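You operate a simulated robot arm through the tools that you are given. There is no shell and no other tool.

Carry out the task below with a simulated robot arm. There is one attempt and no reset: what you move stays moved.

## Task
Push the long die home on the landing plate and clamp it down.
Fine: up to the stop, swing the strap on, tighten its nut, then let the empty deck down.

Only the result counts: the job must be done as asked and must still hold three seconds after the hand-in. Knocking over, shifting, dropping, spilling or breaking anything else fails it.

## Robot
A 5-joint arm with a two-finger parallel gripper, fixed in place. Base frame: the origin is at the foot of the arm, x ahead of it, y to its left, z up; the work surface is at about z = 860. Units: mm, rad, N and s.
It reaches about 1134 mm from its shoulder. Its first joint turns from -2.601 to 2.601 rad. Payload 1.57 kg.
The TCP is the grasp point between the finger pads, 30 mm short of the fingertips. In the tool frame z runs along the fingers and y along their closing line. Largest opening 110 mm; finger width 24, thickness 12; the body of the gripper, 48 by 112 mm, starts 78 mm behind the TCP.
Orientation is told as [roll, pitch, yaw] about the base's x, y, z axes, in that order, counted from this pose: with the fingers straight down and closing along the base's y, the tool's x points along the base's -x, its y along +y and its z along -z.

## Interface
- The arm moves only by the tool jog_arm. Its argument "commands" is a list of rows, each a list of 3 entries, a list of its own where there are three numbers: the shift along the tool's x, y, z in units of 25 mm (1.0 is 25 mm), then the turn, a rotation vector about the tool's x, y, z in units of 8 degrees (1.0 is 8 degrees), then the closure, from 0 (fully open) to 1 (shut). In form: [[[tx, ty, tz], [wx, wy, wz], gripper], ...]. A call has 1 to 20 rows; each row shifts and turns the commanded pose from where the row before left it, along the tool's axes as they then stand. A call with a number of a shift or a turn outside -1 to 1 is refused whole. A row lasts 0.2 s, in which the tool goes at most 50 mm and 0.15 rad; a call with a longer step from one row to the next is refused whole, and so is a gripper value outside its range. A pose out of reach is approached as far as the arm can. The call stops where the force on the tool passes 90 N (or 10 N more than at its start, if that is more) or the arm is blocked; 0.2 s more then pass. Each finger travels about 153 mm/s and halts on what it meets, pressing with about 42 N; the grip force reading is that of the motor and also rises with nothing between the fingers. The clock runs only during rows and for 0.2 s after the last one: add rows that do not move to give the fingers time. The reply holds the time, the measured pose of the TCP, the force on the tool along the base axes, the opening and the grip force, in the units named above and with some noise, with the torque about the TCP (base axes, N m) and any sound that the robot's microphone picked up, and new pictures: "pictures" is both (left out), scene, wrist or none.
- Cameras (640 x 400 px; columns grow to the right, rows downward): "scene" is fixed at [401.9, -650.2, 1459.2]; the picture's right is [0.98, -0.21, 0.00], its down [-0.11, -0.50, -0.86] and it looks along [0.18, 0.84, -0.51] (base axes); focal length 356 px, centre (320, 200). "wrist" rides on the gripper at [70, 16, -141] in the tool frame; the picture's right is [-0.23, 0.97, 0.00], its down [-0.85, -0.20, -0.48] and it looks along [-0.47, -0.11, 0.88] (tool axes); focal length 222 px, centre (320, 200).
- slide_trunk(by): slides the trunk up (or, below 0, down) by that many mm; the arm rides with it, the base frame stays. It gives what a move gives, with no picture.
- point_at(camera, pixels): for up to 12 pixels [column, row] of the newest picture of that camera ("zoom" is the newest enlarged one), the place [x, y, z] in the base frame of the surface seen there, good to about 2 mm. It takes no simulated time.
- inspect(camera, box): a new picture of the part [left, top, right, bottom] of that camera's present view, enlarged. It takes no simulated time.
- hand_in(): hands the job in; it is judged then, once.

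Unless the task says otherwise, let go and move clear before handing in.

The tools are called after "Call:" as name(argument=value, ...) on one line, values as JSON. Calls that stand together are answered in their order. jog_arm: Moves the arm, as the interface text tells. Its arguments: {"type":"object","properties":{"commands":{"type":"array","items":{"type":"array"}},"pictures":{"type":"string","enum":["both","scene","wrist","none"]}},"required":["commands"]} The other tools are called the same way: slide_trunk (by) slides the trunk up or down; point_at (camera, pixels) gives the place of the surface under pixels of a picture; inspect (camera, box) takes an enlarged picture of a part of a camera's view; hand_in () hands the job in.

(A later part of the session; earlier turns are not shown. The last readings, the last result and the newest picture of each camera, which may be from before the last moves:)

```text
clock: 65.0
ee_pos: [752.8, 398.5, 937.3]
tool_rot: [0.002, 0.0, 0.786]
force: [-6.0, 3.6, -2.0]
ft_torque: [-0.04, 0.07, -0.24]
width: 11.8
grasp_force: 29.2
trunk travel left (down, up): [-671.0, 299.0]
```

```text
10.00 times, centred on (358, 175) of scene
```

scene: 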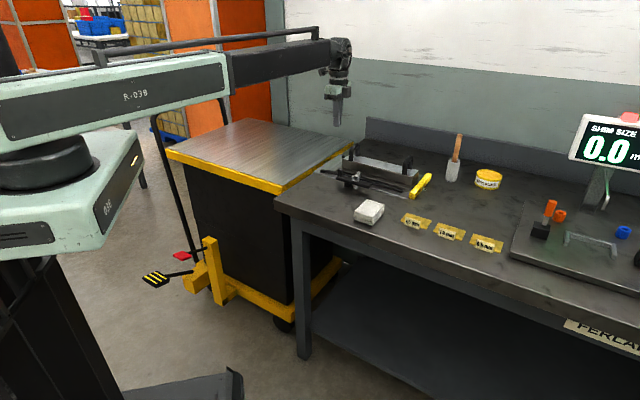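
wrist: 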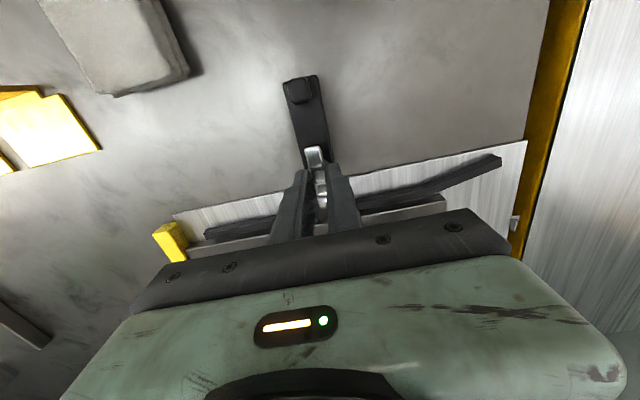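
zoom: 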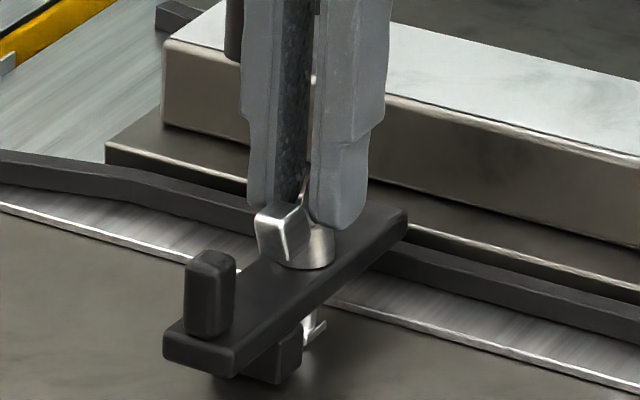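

The wings are gripped at 11.8 mm. I'll turn clockwise as seen from above in small steps, watching the torque.

Call:
jog_arm(commands=[[[0, 0, 0], [0, 0, 0.6], 1], [[0, 0, 0], [0, 0, 0.6], 1], [[0, 0, 0], [0, 0, 0.6], 1], [[0, 0, 0], [0, 0, 0.6], 1], [[0, 0, 0], [0, 0, 0], 1]], pictures="wrist")

Call:
inspect(camera="scene", box=[326, 155, 390, 195])

```text
clock: 66.2
ee_pos: [753.3, 400.5, 938.2]
tool_rot: [0.0, 0.002, 0.451]
force: [-6.0, -0.3, -5.4]
ft_torque: [-0.06, 0.25, 0.0]
width: 11.9
grasp_force: 28.7
trunk travel left (down, up): [-671.0, 299.0]
```

wrist: 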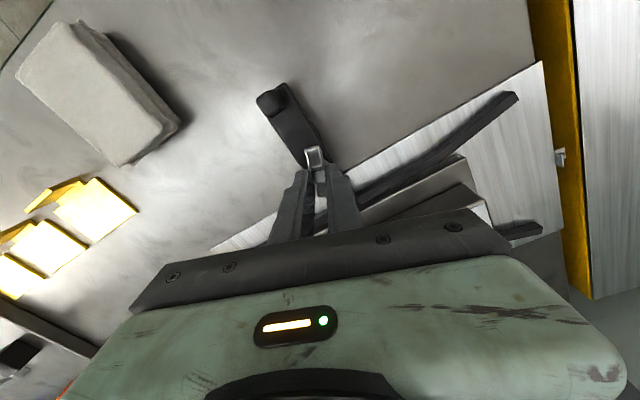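

```text
10.00 times, centred on (358, 175) of scene
```

zoom: 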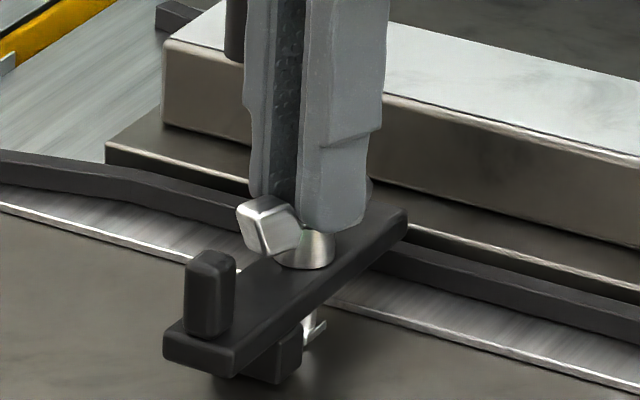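

The nut turns freely and the strap stays put. I'll keep turning.

Call:
jog_arm(commands=[[[0, 0, 0], [0, 0, 0.9], 1], [[0, 0, 0], [0, 0, 0.9], 1], [[0, 0, 0], [0, 0, 0.9], 1], [[0, 0, 0], [0, 0, 0.9], 1], [[0, 0, 0], [0, 0, 0.9], 1], [[0, 0, 0], [0, 0, 0.9], 1], [[0, 0, 0], [0, 0, 0.9], 1], [[0, 0, 0], [0, 0, 0.9], 1], [[0, 0, 0], [0, 0, 0], 1]], pictures="wrist")

Call:
inspect(camera="scene", box=[326, 155, 390, 195])

```text
clock: 68.2
ee_pos: [753.1, 399.5, 937.5]
tool_rot: [-0.001, 0.0, -0.555]
force: [-6.9, 7.7, -2.6]
ft_torque: [0.3, 0.38, -0.02]
width: 12.0
grasp_force: 29.2
trunk travel left (down, up): [-671.0, 299.0]
```

wrist: 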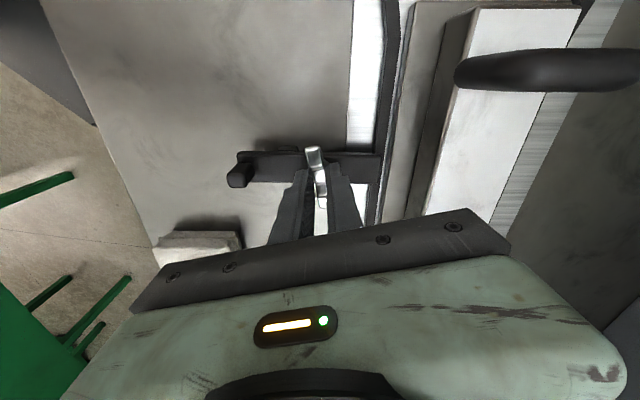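

```text
10.00 times, centred on (358, 175) of scene
```

zoom: 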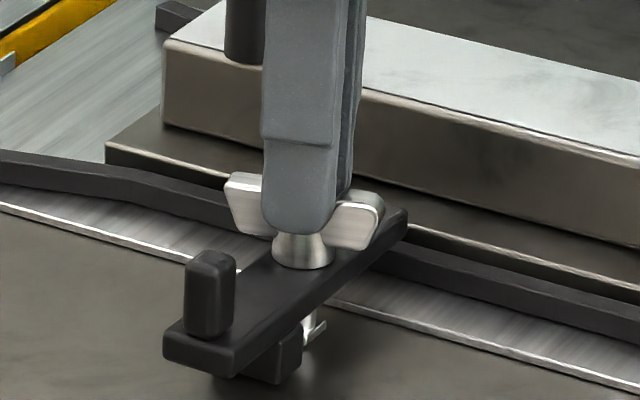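

Call:
point_at(camera="zoom", pixels=[[240, 180], [370, 200], [300, 262], [300, 268], [404, 215], [403, 232], [170, 350], [235, 365], [240, 210], [350, 240]])

Call:
jog_arm(commands=[[[0, 0, 0], [0, 0, 0.9], 1], [[0, 0, 0], [0, 0, 0.9], 1], [[0, 0, 0], [0, 0, 0.9], 1], [[0, 0, 0], [0, 0, 0.9], 1], [[0, 0, 0], [0, 0, 0.9], 1], [[0, 0, 0], [0, 0, 0.9], 1], [[0, 0, 0], [0, 0, 0.9], 1], [[0, 0, 0], [0, 0, 0.9], 1], [[0, 0, 0], [0, 0, 0.9], 1], [[0, 0, 0], [0, 0, 0.9], 1], [[0, 0, 0], [0, 0, 0.9], 1], [[0, 0, 0], [0, 0, 0.9], 1], [[0, 0, 0], [0, 0, 0], 1]], pictures="none")

Call:
inspect(camera="scene", box=[326, 155, 390, 195])

```text
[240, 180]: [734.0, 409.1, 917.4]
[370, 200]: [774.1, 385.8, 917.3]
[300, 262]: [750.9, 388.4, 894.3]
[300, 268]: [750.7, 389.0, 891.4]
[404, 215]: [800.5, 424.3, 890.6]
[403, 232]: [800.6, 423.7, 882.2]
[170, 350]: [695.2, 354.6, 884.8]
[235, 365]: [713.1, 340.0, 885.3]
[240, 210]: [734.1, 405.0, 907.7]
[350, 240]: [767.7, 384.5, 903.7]
```

```text
clock: 71.0
ee_pos: [753.4, 398.3, 939.8]
tool_rot: [0.0, 0.0, -2.065]
force: [-8.6, -4.5, 3.1]
ft_torque: [-0.34, 0.18, 2.08]
width: 29.1
grasp_force: 38.9
trunk travel left (down, up): [-671.0, 299.0]
```

```text
10.00 times, centred on (358, 175) of scene
```

zoom: 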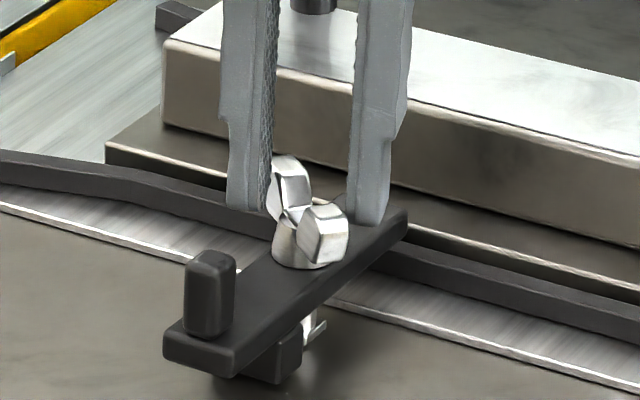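

The torque reached 2.1 N·m and the wings pried the fingers open to 29 mm, so the nut has come up hard. I'll check its orientation and the strap.

Call:
point_at(camera="zoom", pixels=[[285, 160], [300, 170], [320, 210], [340, 215], [275, 185], [325, 260], [345, 245], [300, 215], [404, 212], [403, 232], [170, 350], [235, 365]])

Call:
jog_arm(commands=[[[0, 0, 0], [0, 0, 0], 1], [[0, 0, 0], [0, 0, 0], 1]], pictures="wrist")

Call:
inspect(camera="wrist", box=[240, 120, 400, 220])

```text
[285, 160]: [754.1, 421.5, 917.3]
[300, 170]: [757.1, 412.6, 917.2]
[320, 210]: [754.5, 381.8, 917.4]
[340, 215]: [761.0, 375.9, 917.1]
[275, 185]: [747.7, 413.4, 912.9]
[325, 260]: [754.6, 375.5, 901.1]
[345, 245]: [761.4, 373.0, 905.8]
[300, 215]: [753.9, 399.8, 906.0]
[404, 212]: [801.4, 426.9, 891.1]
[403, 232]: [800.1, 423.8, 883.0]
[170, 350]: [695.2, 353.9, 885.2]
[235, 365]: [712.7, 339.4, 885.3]
```

```text
clock: 71.6
ee_pos: [753.2, 398.1, 937.6]
tool_rot: [0.002, -0.001, -2.062]
force: [-5.6, -2.9, 6.1]
ft_torque: [-0.59, 0.1, 1.86]
width: 29.1
grasp_force: 39.1
trunk travel left (down, up): [-671.0, 299.0]
```

wrist: 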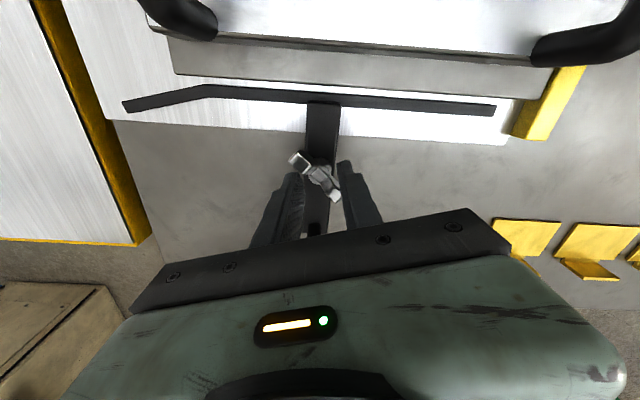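

```text
4.00 times, centred on (320, 170) of wrist
```

zoom: 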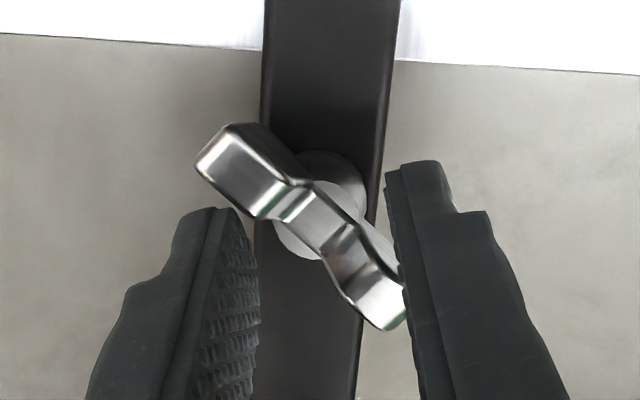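

The nut has turned about 125° and then met a firm stop near 2 N·m. I'll open, realign the fingers with the wings, regrip, and confirm it's at its end with a controlled turn.

Call:
jog_arm(commands=[[[0, 0, 0], [0, 0, 0], 0.45], [[0, 0, 0], [0, 0, 0], 0.45], [[0, 0, 0], [0, 0, -0.95], 0.45], [[0, 0, 0], [0, 0, -0.95], 0.45], [[0, 0, 0], [0, 0, -0.95], 0.45], [[0, 0, 0], [0, 0, -0.95], 0.45], [[0, 0, 0], [0, 0, -0.95], 0.45], [[0, 0, 0], [0, 0, 0], 0.45]], pictures="none")

Call:
inspect(camera="wrist", box=[240, 120, 400, 220])

```text
clock: 73.4
ee_pos: [755.0, 399.4, 937.0]
tool_rot: [-0.002, 0.0, -1.398]
force: [0.3, 0.4, 0.6]
ft_torque: [0.03, 0.01, 0.02]
width: 60.9
grasp_force: 0.0
trunk travel left (down, up): [-671.0, 299.0]
```

```text
4.00 times, centred on (320, 170) of wrist
```

zoom: 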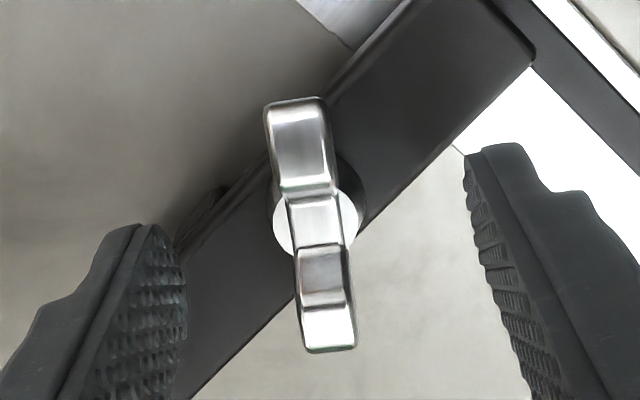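

Now the fingers are aligned with the wings again. I'll close and turn clockwise a little to check for the stop.

Call:
jog_arm(commands=[[[-0.0, 0, 0], [0, 0, 0], 0.8], [[0, 0, 0], [0, 0, 0], 1], [[0, 0, 0], [0, 0, 0], 1], [[0, 0, 0], [0, 0, 0], 1]], pictures="none")

Call:
jog_arm(commands=[[[0, 0, 0], [0, 0, 0.5], 1], [[0, 0, 0], [0, 0, 0.5], 1], [[0, 0, 0], [0, 0, 0], 1]], pictures="wrist")

Call:
inspect(camera="scene", box=[326, 155, 390, 195])

```text
clock: 74.4
ee_pos: [753.2, 398.3, 937.9]
tool_rot: [-0.005, 0.001, -1.399]
force: [-10.1, -4.5, -7.7]
ft_torque: [-0.11, 0.22, 0.01]
width: 11.8
grasp_force: 29.4
trunk travel left (down, up): [-671.0, 299.0]
```

```text
clock: 75.2
ee_pos: [752.3, 399.4, 937.1]
tool_rot: [-0.003, -0.001, -1.541]
force: [-10.4, -4.2, -6.8]
ft_torque: [-0.04, 0.07, 0.77]
width: 12.8
grasp_force: 29.9
trunk travel left (down, up): [-671.0, 299.0]
```

wrist: 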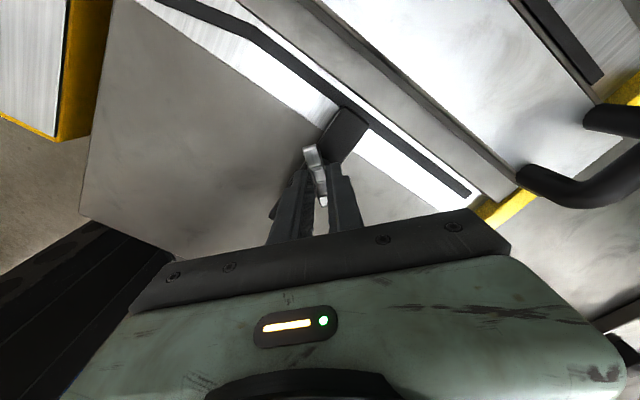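

```text
10.00 times, centred on (358, 175) of scene
```

zoom: 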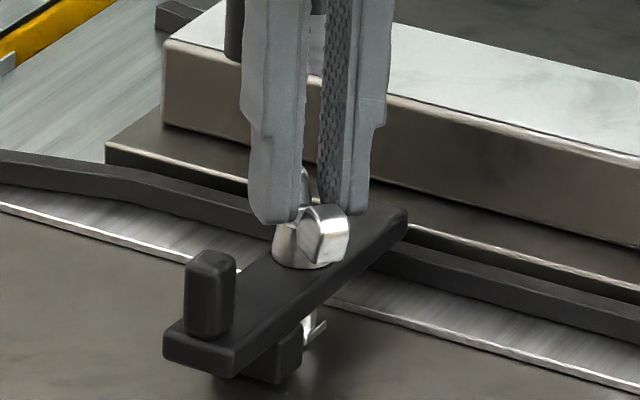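

The torque climbs to 0.8 N·m within a few degrees and the nut doesn't turn, so it's tight. I'll release it without turning back and rise clear. Then I'll gently check through the rear handle whether the die is really held.

Call:
jog_arm(commands=[[[0, 0, 0], [0, 0, 0], 0.6], [[0, 0, 0], [0, 0, 0], 0.45], [[0, 0, 0], [0, 0, 0], 0.45]], pictures="wrist")

Call:
slide_trunk(by=110)

Call:
inspect(camera="scene", box=[326, 155, 390, 195])

Call:
inspect(camera="wrist", box=[240, 60, 432, 180])

```text
clock: 76.0
ee_pos: [753.7, 398.2, 938.2]
tool_rot: [-0.003, 0.0, -1.538]
force: [0.2, 0.0, 0.5]
ft_torque: [0.0, 0.0, -0.01]
width: 60.5
grasp_force: 0.0
trunk travel left (down, up): [-671.0, 299.0]
```

wrist: 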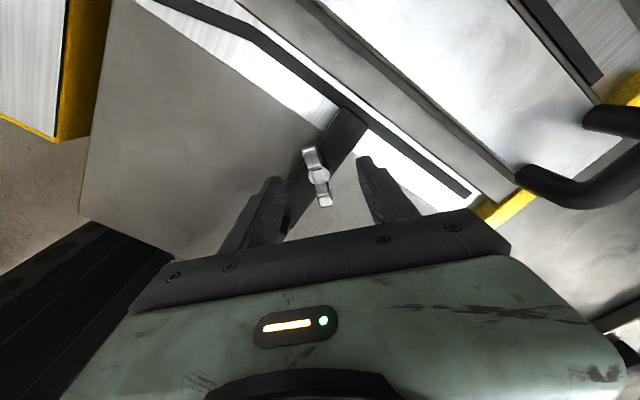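

```text
clock: 77.4
ee_pos: [753.2, 398.5, 1048.4]
tool_rot: [-0.002, 0.001, -1.539]
force: [-0.6, 0.4, -0.4]
ft_torque: [0.02, 0.0, -0.02]
width: 60.4
grasp_force: 0.0
trunk travel left (down, up): [-781.0, 189.0]
```

```text
10.00 times, centred on (358, 175) of scene
```

zoom: 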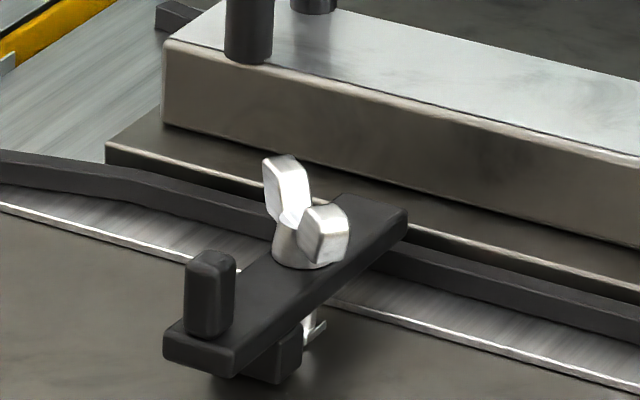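

```text
3.33 times, centred on (336, 120) of wrist
```

zoom: 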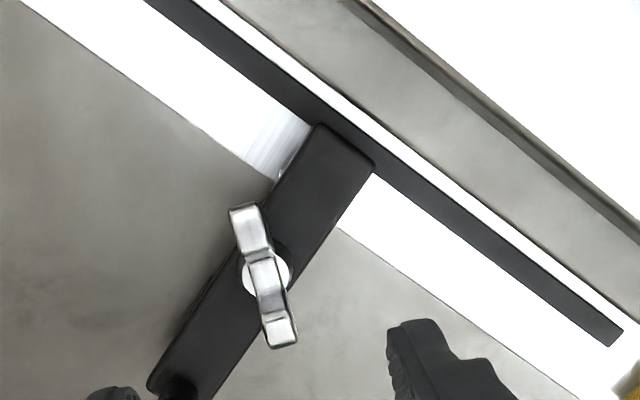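

The nut stays put after release. I'll move to the inner side of the rear handle for a gentle hold test.

Call:
jog_arm(commands=[[[0, 0, 0], [0, 0, -0.9], 1], [[0, 0, 0], [0, 0, -0.9], 1], [[0, 0, 0], [0, 0, -0.9], 1], [[0, 0, 0], [0, 0, -0.9], 1], [[0, 0, 0], [0, 0, -0.9], 1], [[0, 0, 0], [0, 0, -0.9], 1], [[0.206, 0.804, 0], [0, 0, 0], 1], [[0.206, 0.804, 0], [0, 0, 0], 1], [[0.206, 0.804, 0], [0, 0, 0], 1], [[0.206, 0.804, 0], [0, 0, 0], 1], [[0.206, 0.804, 0], [0, 0, 0], 1], [[0, 0, 0], [0, 0, 0], 1]], pictures="wrist")

Call:
inspect(camera="wrist", box=[240, 60, 432, 180])

```text
clock: 80.0
ee_pos: [802.6, 487.0, 1047.4]
tool_rot: [0.0, -0.001, -0.785]
force: [-0.2, -0.1, 0.4]
ft_torque: [0.02, -0.02, 0.03]
width: 0.0
grasp_force: 21.4
out of reach, approached as far as the arm can: row 11
trunk travel left (down, up): [-781.0, 189.0]
```

wrist: 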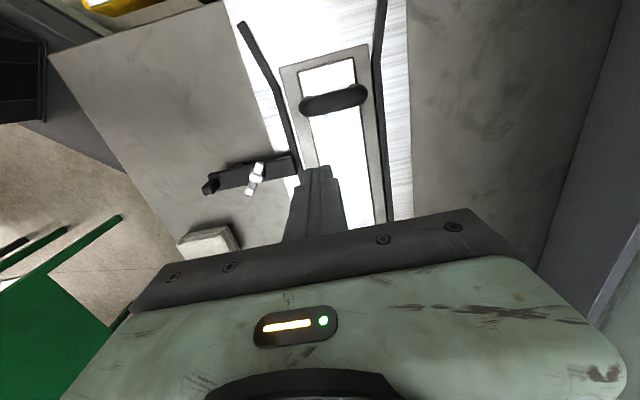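

```text
3.33 times, centred on (336, 120) of wrist
```

zoom: 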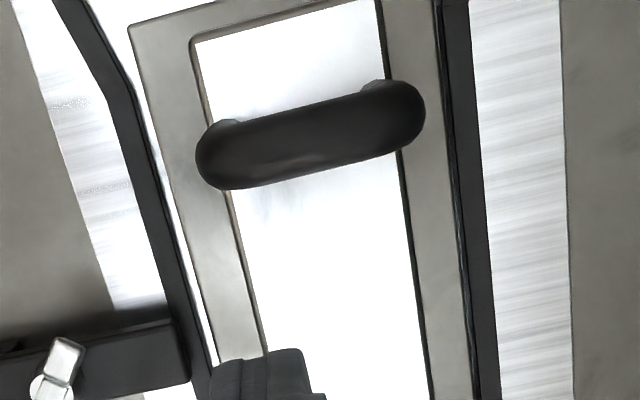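

Call:
point_at(camera="zoom", pixels=[[220, 165], [310, 145], [400, 115], [315, 175], [305, 110], [240, 185], [390, 150], [135, 30], [165, 130], [215, 350], [440, 100], [480, 350]])

```text
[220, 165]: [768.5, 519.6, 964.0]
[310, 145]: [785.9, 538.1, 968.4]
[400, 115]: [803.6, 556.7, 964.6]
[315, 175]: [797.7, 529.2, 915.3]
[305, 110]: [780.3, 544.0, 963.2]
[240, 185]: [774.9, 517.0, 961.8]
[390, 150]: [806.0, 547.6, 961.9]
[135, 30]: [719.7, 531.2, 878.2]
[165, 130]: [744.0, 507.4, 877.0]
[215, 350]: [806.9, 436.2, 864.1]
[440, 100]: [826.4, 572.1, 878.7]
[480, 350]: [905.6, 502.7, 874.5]
```

Call:
slide_trunk(by=-88)

Call:
jog_arm(commands=[[[0.4, 0, 0], [0, 0, 0], 1], [[0.4, 0, 0], [0, 0, 0], 1], [[0.2, 0, 0], [0, 0, 0], 1], [[0.08, 0, 0], [0, 0, 0], 1], [[0, 0, 0], [0, 0, 0], 1]], pictures="none")

```text
clock: 81.2
ee_pos: [802.3, 485.3, 959.7]
tool_rot: [0.0, -0.001, -0.783]
force: [-0.3, -0.6, 0.3]
ft_torque: [0.03, 0.01, -0.01]
width: 0.0
grasp_force: 21.3
trunk travel left (down, up): [-693.0, 277.0]
```

```text
clock: 82.4
ee_pos: [784.7, 506.5, 959.5]
tool_rot: [0.002, 0.0, -0.783]
force: [0.0, -0.5, 0.2]
ft_torque: [0.04, 0.04, 0.02]
width: 0.0
grasp_force: 21.3
trunk travel left (down, up): [-693.0, 277.0]
```

Call:
jog_arm(commands=[[[0.06, 0, 0], [0, 0, 0], 1], [[0.04, 0, 0], [0, 0, 0], 1], [[0, 0, 0], [0, 0, 0], 1]], pictures="none")

```text
clock: 83.2
ee_pos: [782.7, 506.9, 959.0]
tool_rot: [0.002, -0.001, -0.785]
force: [12.1, -7.1, 3.0]
ft_torque: [0.0, -0.05, -0.09]
width: 0.0
grasp_force: 21.4
trunk travel left (down, up): [-693.0, 277.0]
```

Call:
jog_arm(commands=[[[0.06, 0, 0], [0, 0, 0], 1], [[0, 0, 0], [0, 0, 0], 1]], pictures="none")

Call:
inspect(camera="scene", box=[390, 160, 440, 200])

```text
clock: 83.8
ee_pos: [783.2, 506.6, 958.2]
tool_rot: [0.001, -0.003, -0.785]
force: [21.5, -13.5, 6.0]
ft_torque: [-0.02, -0.08, -0.1]
width: 0.1
grasp_force: 21.5
trunk travel left (down, up): [-693.0, 277.0]
```

```text
10.00 times, centred on (415, 180) of scene
```

zoom: 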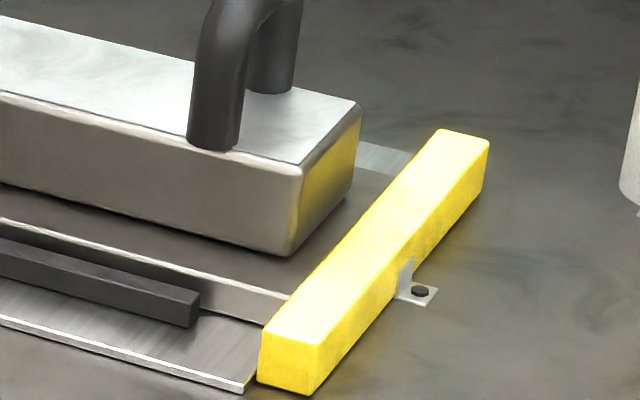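

At 25 N the die doesn't budge, whereas it slid at 6 N before, so the clamp really holds. I'll back off and then study the cart's pedals.

Call:
jog_arm(commands=[[[-0.3, 0, 0], [0, 0, 0], 1], [[-0.6, 0, 0], [0, 0, 0], 1], [[0, 0, 0], [0, 0, 0], 1]], pictures="none")

Call:
slide_trunk(by=120)

Call:
inspect(camera="scene", box=[130, 220, 258, 300])

Call:
point_at(camera="zoom", pixels=[[218, 175], [262, 155], [306, 180], [262, 200], [262, 178], [300, 160], [380, 140], [63, 288], [128, 258], [197, 292], [132, 335], [128, 290]])

Call:
point_at(camera="zoom", pixels=[[262, 190], [340, 155], [362, 95], [392, 80], [437, 98], [410, 118], [180, 282], [310, 258], [245, 270], [320, 310], [240, 185], [285, 190]])

```text
clock: 84.6
ee_pos: [796.1, 492.3, 959.4]
tool_rot: [0.001, 0.002, -0.783]
force: [0.8, -0.2, -0.9]
ft_torque: [0.02, 0.02, 0.0]
width: 0.1
grasp_force: 21.8
trunk travel left (down, up): [-693.0, 277.0]
```

```text
clock: 86.1
ee_pos: [797.2, 492.9, 1078.8]
tool_rot: [0.001, 0.0, -0.784]
force: [0.1, -0.6, 0.0]
ft_torque: [0.02, 0.01, 0.0]
width: 0.2
grasp_force: 21.4
trunk travel left (down, up): [-813.0, 157.0]
```

```text
5.00 times, centred on (194, 260) of scene
```

zoom: 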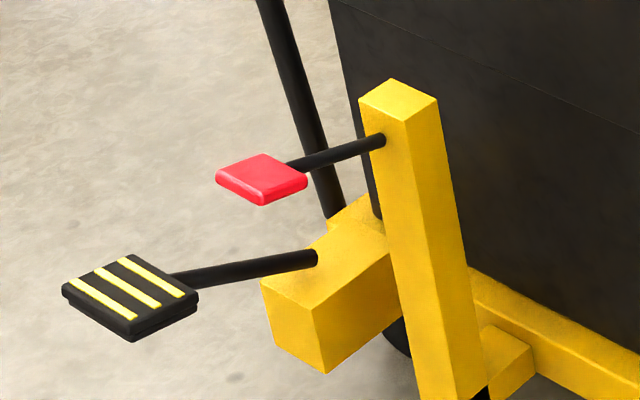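

```text
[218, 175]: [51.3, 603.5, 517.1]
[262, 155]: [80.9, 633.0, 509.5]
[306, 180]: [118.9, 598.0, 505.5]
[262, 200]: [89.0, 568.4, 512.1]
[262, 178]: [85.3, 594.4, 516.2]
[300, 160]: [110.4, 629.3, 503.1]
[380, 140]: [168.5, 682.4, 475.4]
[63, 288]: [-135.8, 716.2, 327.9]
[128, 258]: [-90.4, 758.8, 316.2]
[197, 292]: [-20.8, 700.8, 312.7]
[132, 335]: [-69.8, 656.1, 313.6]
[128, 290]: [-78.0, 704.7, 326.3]
```

```text
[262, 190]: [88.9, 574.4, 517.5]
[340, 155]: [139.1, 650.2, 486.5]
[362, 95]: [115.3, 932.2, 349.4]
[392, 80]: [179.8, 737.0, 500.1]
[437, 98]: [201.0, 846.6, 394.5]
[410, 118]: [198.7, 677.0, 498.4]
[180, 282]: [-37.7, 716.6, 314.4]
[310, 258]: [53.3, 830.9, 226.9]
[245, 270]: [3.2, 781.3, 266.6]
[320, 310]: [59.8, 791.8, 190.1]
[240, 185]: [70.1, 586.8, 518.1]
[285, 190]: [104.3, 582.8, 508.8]
```

Call:
jog_arm(commands=[[[0, 0, 0], [0, 0, 0], 1]], pictures="scene")

Call:
point_at(camera="scene", pixels=[[140, 130], [100, 245], [140, 160], [60, 125], [10, 60], [240, 70], [230, 40], [320, 45], [275, 198], [300, 230], [185, 375], [240, 385]])

```text
clock: 86.5
ee_pos: [795.5, 492.5, 1078.8]
tool_rot: [0.002, 0.0, -0.784]
force: [0.2, -0.4, -0.1]
ft_torque: [-0.01, 0.01, 0.0]
width: 0.1
grasp_force: 21.3
trunk travel left (down, up): [-813.0, 157.0]
```

scene: 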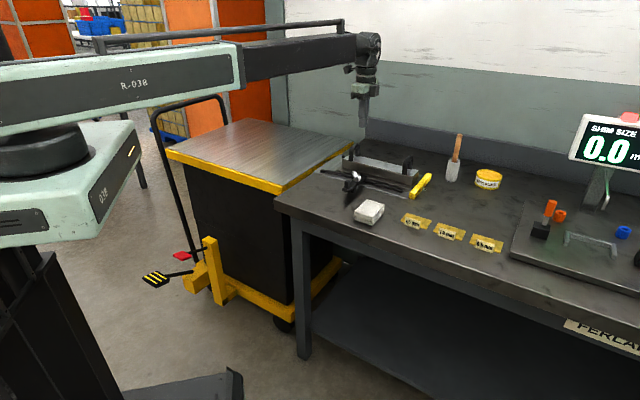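

```text
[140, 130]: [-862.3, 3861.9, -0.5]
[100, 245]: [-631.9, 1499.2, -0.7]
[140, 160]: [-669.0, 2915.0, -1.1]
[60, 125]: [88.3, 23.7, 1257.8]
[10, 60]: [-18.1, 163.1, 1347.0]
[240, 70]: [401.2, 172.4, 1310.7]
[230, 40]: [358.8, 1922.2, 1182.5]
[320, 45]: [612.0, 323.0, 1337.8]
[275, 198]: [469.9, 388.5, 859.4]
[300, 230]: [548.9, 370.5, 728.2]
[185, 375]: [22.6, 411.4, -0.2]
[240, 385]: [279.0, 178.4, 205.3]
```

The red pad is centred near (85, 600, 515) on a short lever, most likely the release; the striped one looks like the pump pedal. I'll swing the arm over, staying high above the deck.

Call:
jog_arm(commands=[[[0.963, -0.71, 0], [0, 0, 0], 1], [[0.963, -0.71, 0], [0, 0, 0], 1], [[0.963, -0.71, 0], [0, 0, 0], 1], [[0.963, -0.71, 0], [0, 0, 0], 1], [[0.963, -0.71, 0], [0, 0, 0], 1], [[0.963, -0.71, 0], [0, 0, 0], 1], [[0.963, -0.71, 0], [0, 0, 0], 1], [[0.963, -0.71, 0], [0, 0, 0], 1], [[0.963, -0.71, 0], [0, 0, 0], 1], [[0.963, -0.71, 0], [0, 0, 0], 1], [[0.963, -0.71, 0], [0, 0, 0], 1], [[0.963, -0.71, 0], [0, 0, 0], 1], [[0, 0, 0], [0, 0, 0], 1]], pictures="scene")

```text
clock: 89.3
ee_pos: [439.9, 547.3, 1079.0]
tool_rot: [0.002, 0.0, -0.787]
force: [0.7, -0.1, 0.0]
ft_torque: [0.02, -0.03, -0.01]
width: 0.0
grasp_force: 21.5
trunk travel left (down, up): [-813.0, 157.0]
```

scene: 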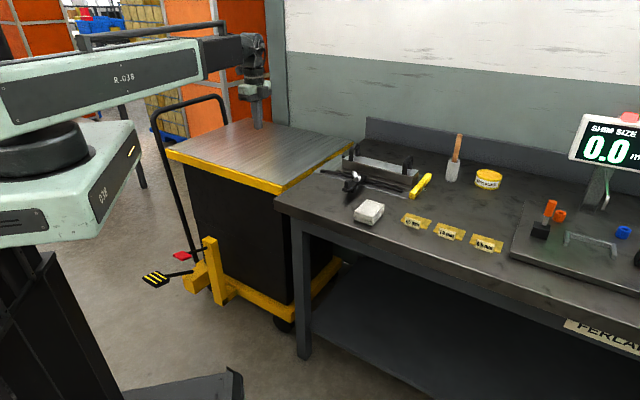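

Call:
jog_arm(commands=[[[0.963, -0.71, 0], [0, 0, 0], 1], [[0.963, -0.71, 0], [0, 0, 0], 1], [[0.963, -0.71, 0], [0, 0, 0], 1], [[0.963, -0.71, 0], [0, 0, 0], 1], [[0.963, -0.71, 0], [0, 0, 0], 1], [[0.963, -0.71, 0], [0, 0, 0], 1], [[0.963, -0.71, 0], [0, 0, 0], 1], [[0.963, -0.71, 0], [0, 0, 0], 1], [[0.963, -0.71, 0], [0, 0, 0], 1], [[0.963, -0.71, 0], [0, 0, 0], 1], [[0.963, -0.71, 0], [0, 0, 0], 1], [[0.963, -0.71, 0], [0, 0, 0], 1], [[0, 0, 0], [0, 0, 0], 1]], pictures="both")

```text
clock: 92.1
ee_pos: [83.7, 598.6, 1077.7]
tool_rot: [0.002, -0.001, -0.786]
force: [-0.1, -0.8, 0.1]
ft_torque: [-0.03, -0.01, 0.01]
width: 0.0
grasp_force: 21.7
trunk travel left (down, up): [-813.0, 157.0]
```

scene: 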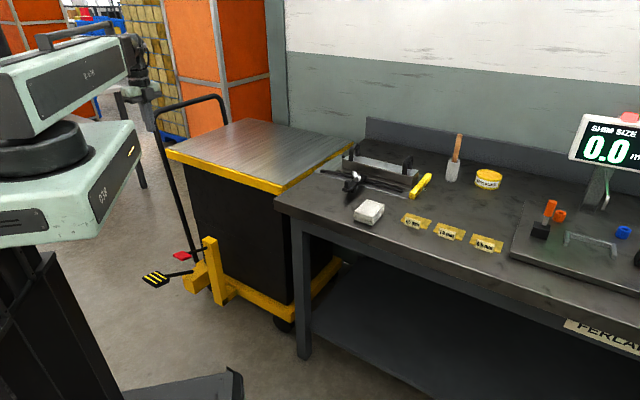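
wrist: 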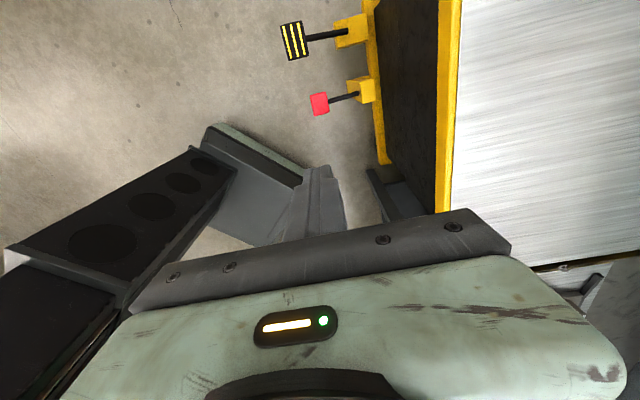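

The arm is directly over the red pad (wrist picture, pad at (319,103)). I'll lower in stages.

Call:
slide_trunk(by=-300)

Call:
slide_trunk(by=-170)

Call:
jog_arm(commands=[[[0, 0, 0], [0, 0, 0], 1]])

```text
clock: 95.1
ee_pos: [84.7, 598.1, 779.2]
tool_rot: [0.0, 0.0, -0.783]
force: [0.1, 0.1, 0.2]
ft_torque: [0.0, 0.01, -0.04]
width: 0.0
grasp_force: 21.5
trunk travel left (down, up): [-513.0, 457.0]
```

```text
clock: 97.1
ee_pos: [84.5, 598.4, 610.2]
tool_rot: [0.003, -0.001, -0.784]
force: [-0.5, -0.4, -0.2]
ft_torque: [-0.01, 0.0, 0.0]
width: 0.0
grasp_force: 20.9
trunk travel left (down, up): [-343.0, 627.0]
```

```text
clock: 97.5
ee_pos: [84.7, 598.0, 609.2]
tool_rot: [0.001, 0.001, -0.784]
force: [-0.7, -0.1, 0.7]
ft_torque: [-0.04, -0.03, -0.02]
width: 0.2
grasp_force: 21.2
trunk travel left (down, up): [-343.0, 627.0]
```

scene: 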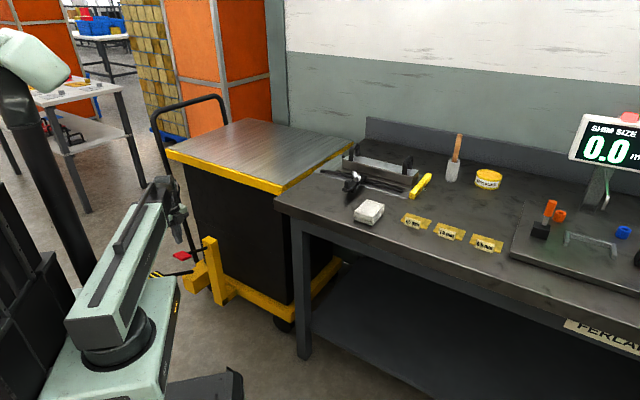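
wrist: 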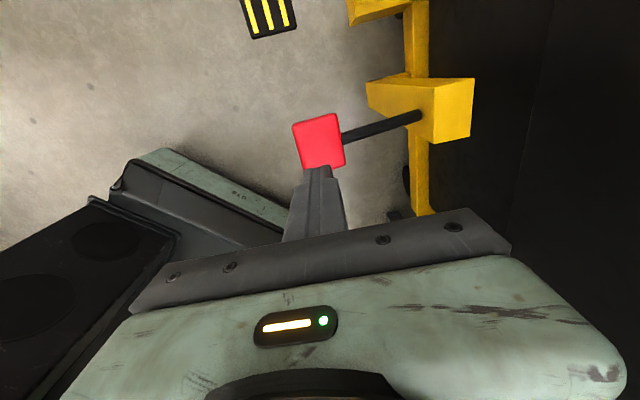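

The pad is right below the fingertips. I'll lower to just above it, then press in small steps.

Call:
slide_trunk(by=-55)

Call:
slide_trunk(by=-15)

Call:
inspect(camera="scene", box=[130, 190, 290, 290])

```text
clock: 98.4
ee_pos: [84.2, 599.0, 555.0]
tool_rot: [0.002, 0.0, -0.783]
force: [0.1, -0.2, 0.1]
ft_torque: [0.04, 0.0, 0.0]
width: 0.0
grasp_force: 21.4
trunk travel left (down, up): [-288.0, 682.0]
```

```text
clock: 99.0
ee_pos: [84.5, 598.2, 539.8]
tool_rot: [0.0, 0.001, -0.783]
force: [2.0, 0.4, 0.0]
ft_torque: [0.04, -0.04, 0.02]
width: 0.0
grasp_force: 21.6
trunk travel left (down, up): [-273.0, 697.0]
```

```text
4.00 times, centred on (210, 240) of scene
```

zoom: 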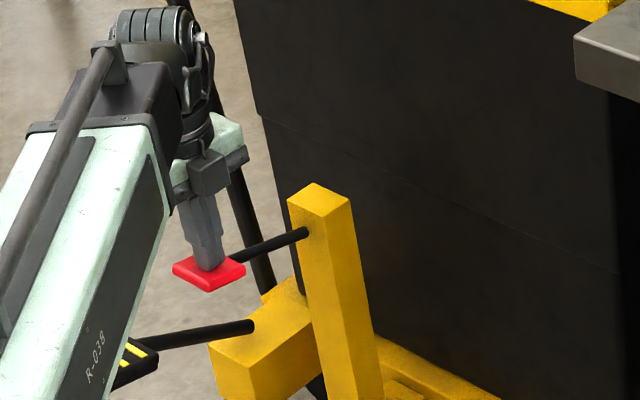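

Call:
slide_trunk(by=-12)

Call:
jog_arm(commands=[[[0, 0, 0], [0, 0, 0], 1], [[0, 0, 0], [0, 0, 0], 1]], pictures="scene")

Call:
point_at(camera="scene", pixels=[[245, 140], [280, 175], [200, 155], [320, 145]])

Call:
inspect(camera="scene", box=[130, 190, 290, 290])

```text
clock: 99.7
ee_pos: [84.3, 598.0, 527.2]
tool_rot: [0.0, 0.0, -0.786]
force: [-0.9, -1.0, 1.7]
ft_torque: [-0.04, -0.01, -0.01]
width: 0.0
grasp_force: 20.9
trunk travel left (down, up): [-261.0, 709.0]
```

```text
clock: 100.2
ee_pos: [84.6, 598.2, 527.4]
tool_rot: [0.003, 0.0, -0.784]
force: [0.6, 0.4, 1.3]
ft_torque: [0.02, 0.01, -0.01]
width: 0.1
grasp_force: 21.0
trunk travel left (down, up): [-261.0, 709.0]
```

scene: 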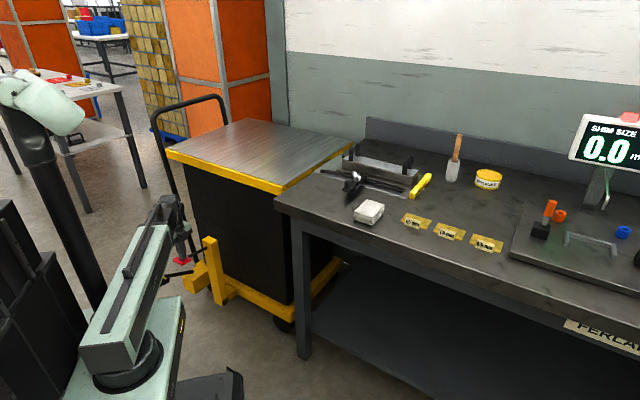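

```text
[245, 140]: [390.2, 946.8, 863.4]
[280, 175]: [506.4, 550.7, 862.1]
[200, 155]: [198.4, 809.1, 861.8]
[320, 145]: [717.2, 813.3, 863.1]
```

```text
4.00 times, centred on (210, 240) of scene
```

zoom: 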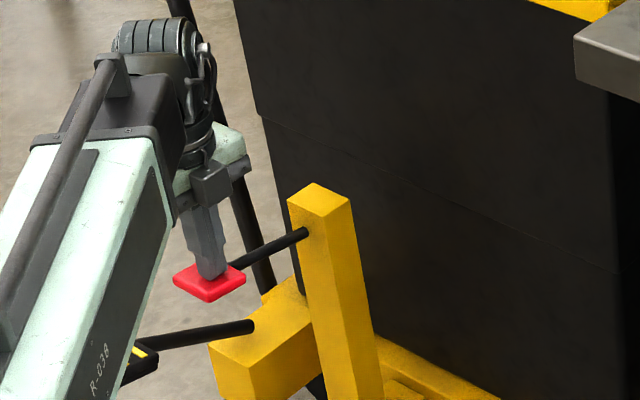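

The pedal is going down with little force; the deck is still at z≈863. I'll press further.

Call:
slide_trunk(by=-12)

Call:
jog_arm(commands=[[[0, 0, 0], [0, 0, 0], 1], [[0, 0, 0], [0, 0, 0], 1], [[0, 0, 0], [0, 0, 0], 1]], pictures="scene")

Call:
point_at(camera="scene", pixels=[[245, 140], [280, 175], [200, 155], [320, 145]])

```text
clock: 100.8
ee_pos: [83.7, 599.6, 515.1]
tool_rot: [0.002, 0.001, -0.785]
force: [-1.2, -1.5, 1.3]
ft_torque: [-0.03, 0.03, -0.03]
width: 0.0
grasp_force: 21.2
trunk travel left (down, up): [-249.0, 721.0]
```

```text
clock: 101.7
ee_pos: [85.5, 598.6, 516.6]
tool_rot: [0.003, 0.002, -0.785]
force: [0.5, -1.8, 2.2]
ft_torque: [-0.03, 0.04, 0.01]
width: 0.2
grasp_force: 21.3
trunk travel left (down, up): [-249.0, 721.0]
```

scene: 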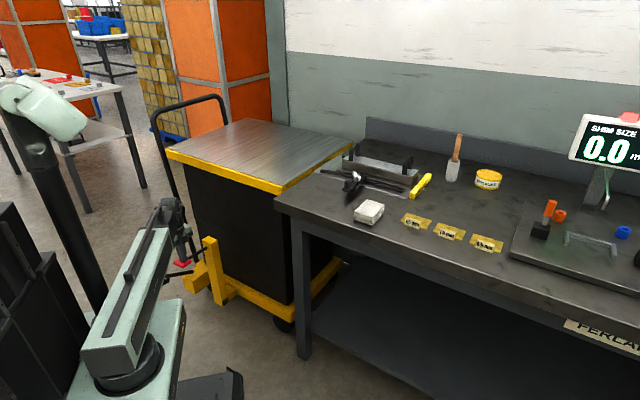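

```text
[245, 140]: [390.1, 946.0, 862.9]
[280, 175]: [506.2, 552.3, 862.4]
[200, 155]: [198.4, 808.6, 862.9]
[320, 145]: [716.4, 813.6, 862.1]
```

Call:
slide_trunk(by=-12)

Call:
jog_arm(commands=[[[0, 0, 0], [0, 0, 0], 1], [[0, 0, 0], [0, 0, 0], 1], [[0, 0, 0], [0, 0, 0], 1]], pictures="scene")

Call:
point_at(camera="scene", pixels=[[245, 140], [280, 175], [200, 155], [320, 145]])

Call:
inspect(camera="scene", box=[130, 190, 290, 290])

```text
clock: 102.2
ee_pos: [84.0, 598.1, 503.8]
tool_rot: [0.002, 0.0, -0.784]
force: [-1.7, -1.7, 1.4]
ft_torque: [-0.02, 0.03, -0.04]
width: 0.1
grasp_force: 20.9
trunk travel left (down, up): [-237.0, 733.0]
```

```text
clock: 103.0
ee_pos: [84.8, 598.2, 503.9]
tool_rot: [0.003, 0.002, -0.784]
force: [-1.4, -1.3, 3.3]
ft_torque: [-0.07, -0.01, -0.01]
width: 0.0
grasp_force: 20.9
trunk travel left (down, up): [-237.0, 733.0]
```

scene: 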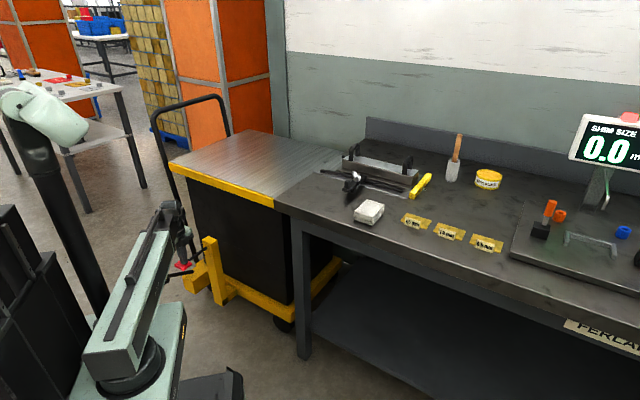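

```text
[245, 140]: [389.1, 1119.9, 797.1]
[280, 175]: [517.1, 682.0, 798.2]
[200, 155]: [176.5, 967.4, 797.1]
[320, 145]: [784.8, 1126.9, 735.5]
```

```text
4.00 times, centred on (210, 240) of scene
```

zoom: 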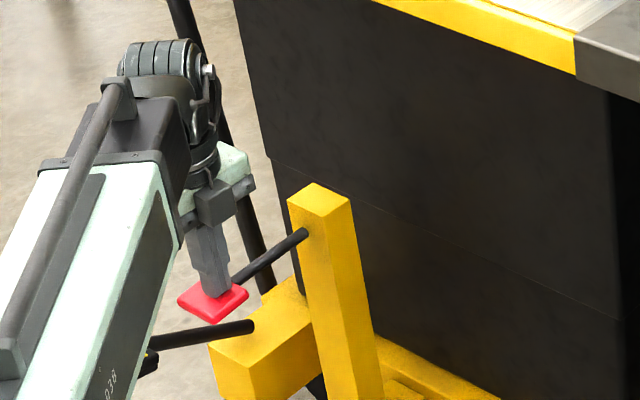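

The deck is coming down (now z≈797). I'll hold the pedal here and watch it.

Call:
jog_arm(commands=[[[0, 0, 0], [0, 0, 0], 1], [[0, 0, 0], [0, 0, 0], 1], [[0, 0, 0], [0, 0, 0], 1], [[0, 0, 0], [0, 0, 0], 1], [[0, 0, 0], [0, 0, 0], 1], [[0, 0, 0], [0, 0, 0], 1], [[0, 0, 0], [0, 0, 0], 1], [[0, 0, 0], [0, 0, 0], 1]], pictures="scene")

Call:
point_at(camera="scene", pixels=[[245, 150], [245, 175], [220, 180], [260, 165]])

```text
clock: 104.8
ee_pos: [83.8, 598.6, 502.6]
tool_rot: [0.001, 0.0, -0.782]
force: [-0.5, 0.4, 1.9]
ft_torque: [0.0, -0.03, 0.01]
width: 0.0
grasp_force: 21.1
trunk travel left (down, up): [-237.0, 733.0]
```

scene: 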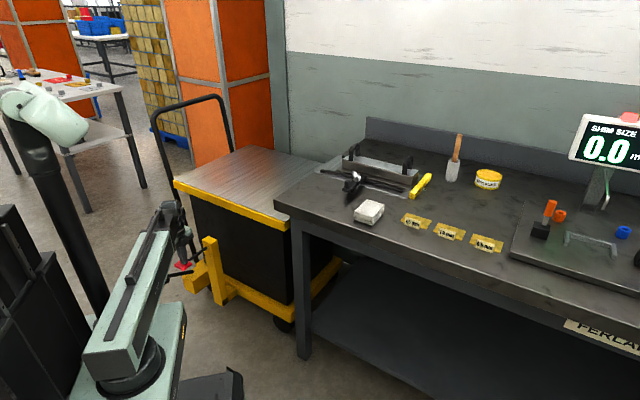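

```text
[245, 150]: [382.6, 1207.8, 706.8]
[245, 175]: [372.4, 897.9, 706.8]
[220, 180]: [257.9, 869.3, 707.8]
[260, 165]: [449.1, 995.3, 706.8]
```

The deck is at z≈707 and sinking steadily at about 50 mm/s. I'll keep holding.

Call:
jog_arm(commands=[[[0, 0, 0], [0, 0, 0], 1], [[0, 0, 0], [0, 0, 0], 1], [[0, 0, 0], [0, 0, 0], 1], [[0, 0, 0], [0, 0, 0], 1], [[0, 0, 0], [0, 0, 0], 1], [[0, 0, 0], [0, 0, 0], 1], [[0, 0, 0], [0, 0, 0], 1], [[0, 0, 0], [0, 0, 0], 1], [[0, 0, 0], [0, 0, 0], 1], [[0, 0, 0], [0, 0, 0], 1], [[0, 0, 0], [0, 0, 0], 1], [[0, 0, 0], [0, 0, 0], 1]], pictures="scene")

Call:
point_at(camera="scene", pixels=[[245, 170], [245, 195], [225, 200], [260, 185]])

```text
clock: 107.5
ee_pos: [84.3, 598.0, 504.6]
tool_rot: [0.001, -0.002, -0.784]
force: [-0.1, 0.4, 0.9]
ft_torque: [-0.01, -0.02, 0.03]
width: 0.0
grasp_force: 21.1
trunk travel left (down, up): [-237.0, 733.0]
```

scene: 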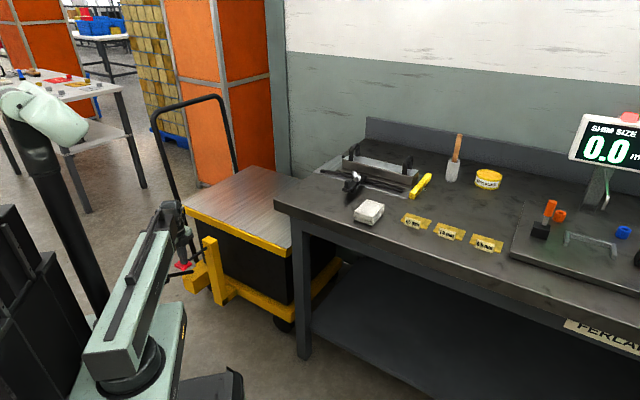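

```text
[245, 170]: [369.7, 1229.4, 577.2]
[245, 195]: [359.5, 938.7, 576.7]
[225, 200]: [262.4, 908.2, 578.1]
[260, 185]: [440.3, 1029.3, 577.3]
```

Call:
jog_arm(commands=[[[0, 0, 0], [0, 0, 0], 1], [[0, 0, 0], [0, 0, 0], 1], [[0, 0, 0], [0, 0, 0], 1], [[0, 0, 0], [0, 0, 0], 1], [[0, 0, 0], [0, 0, 0], 1], [[0, 0, 0], [0, 0, 0], 1], [[0, 0, 0], [0, 0, 0], 1], [[0, 0, 0], [0, 0, 0], 1], [[0, 0, 0], [0, 0, 0], 1], [[0, 0, 0], [0, 0, 0], 1], [[0, 0, 0], [0, 0, 0], 1], [[0, 0, 0], [0, 0, 0], 1], [[0, 0, 0], [0, 0, 0], 1], [[0, 0, 0], [0, 0, 0], 1], [[0, 0, 0], [0, 0, 0], 1]], pictures="scene")

Call:
point_at(camera="scene", pixels=[[245, 190], [245, 210], [230, 215], [260, 200]])

```text
clock: 110.7
ee_pos: [84.5, 598.8, 503.4]
tool_rot: [0.003, -0.001, -0.784]
force: [0.1, 0.2, 2.4]
ft_torque: [0.03, 0.01, 0.0]
width: 0.0
grasp_force: 20.5
trunk travel left (down, up): [-237.0, 733.0]
```

scene: 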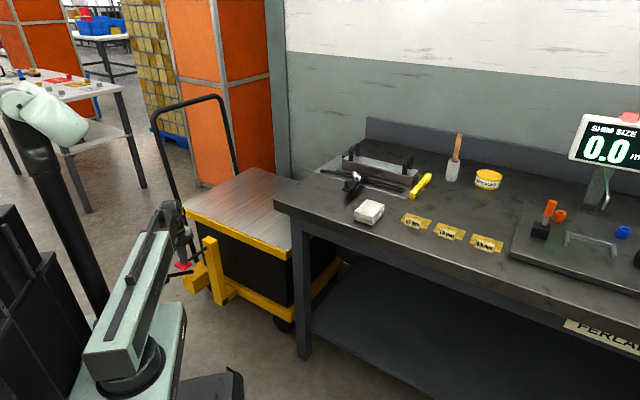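

```text
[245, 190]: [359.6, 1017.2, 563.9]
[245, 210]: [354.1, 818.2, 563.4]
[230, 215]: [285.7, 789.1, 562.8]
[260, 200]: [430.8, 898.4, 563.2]
```

The deck is at z≈563, apparently bottomed out after 300 mm. I'll hold one more second to confirm.

Call:
jog_arm(commands=[[[0, 0, 0], [0, 0, 0], 1], [[0, 0, 0], [0, 0, 0], 1], [[0, 0, 0], [0, 0, 0], 1], [[0, 0, 0], [0, 0, 0], 1], [[0, 0, 0], [0, 0, 0], 1], [[0, 0, 0], [0, 0, 0], 1]], pictures="scene")

Call:
point_at(camera="scene", pixels=[[245, 190], [245, 210], [230, 215], [260, 200]])

Call:
inspect(camera="scene", box=[310, 135, 438, 215])

```text
clock: 112.0
ee_pos: [84.6, 598.2, 503.5]
tool_rot: [0.002, 0.0, -0.783]
force: [0.0, 0.6, 2.3]
ft_torque: [-0.02, 0.0, -0.03]
width: 0.2
grasp_force: 21.8
trunk travel left (down, up): [-237.0, 733.0]
```

scene: 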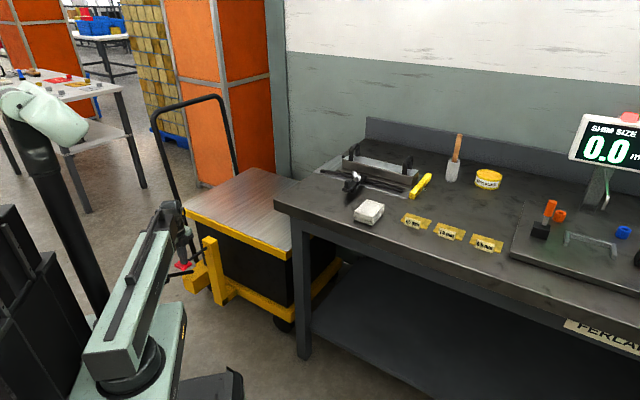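

```text
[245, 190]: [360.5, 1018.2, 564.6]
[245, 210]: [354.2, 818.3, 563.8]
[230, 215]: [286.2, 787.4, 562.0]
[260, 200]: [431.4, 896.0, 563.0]
```

```text
5.00 times, centred on (374, 175) of scene
```

zoom: 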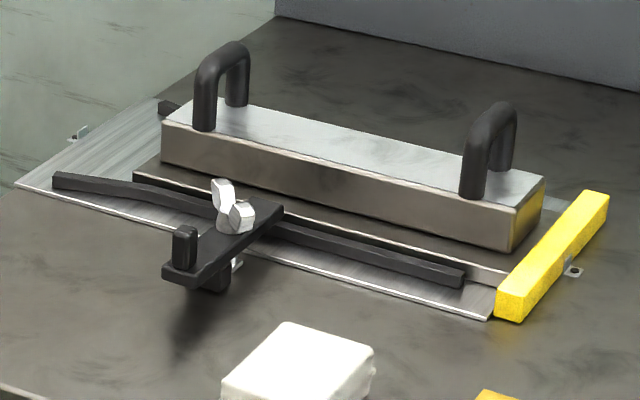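

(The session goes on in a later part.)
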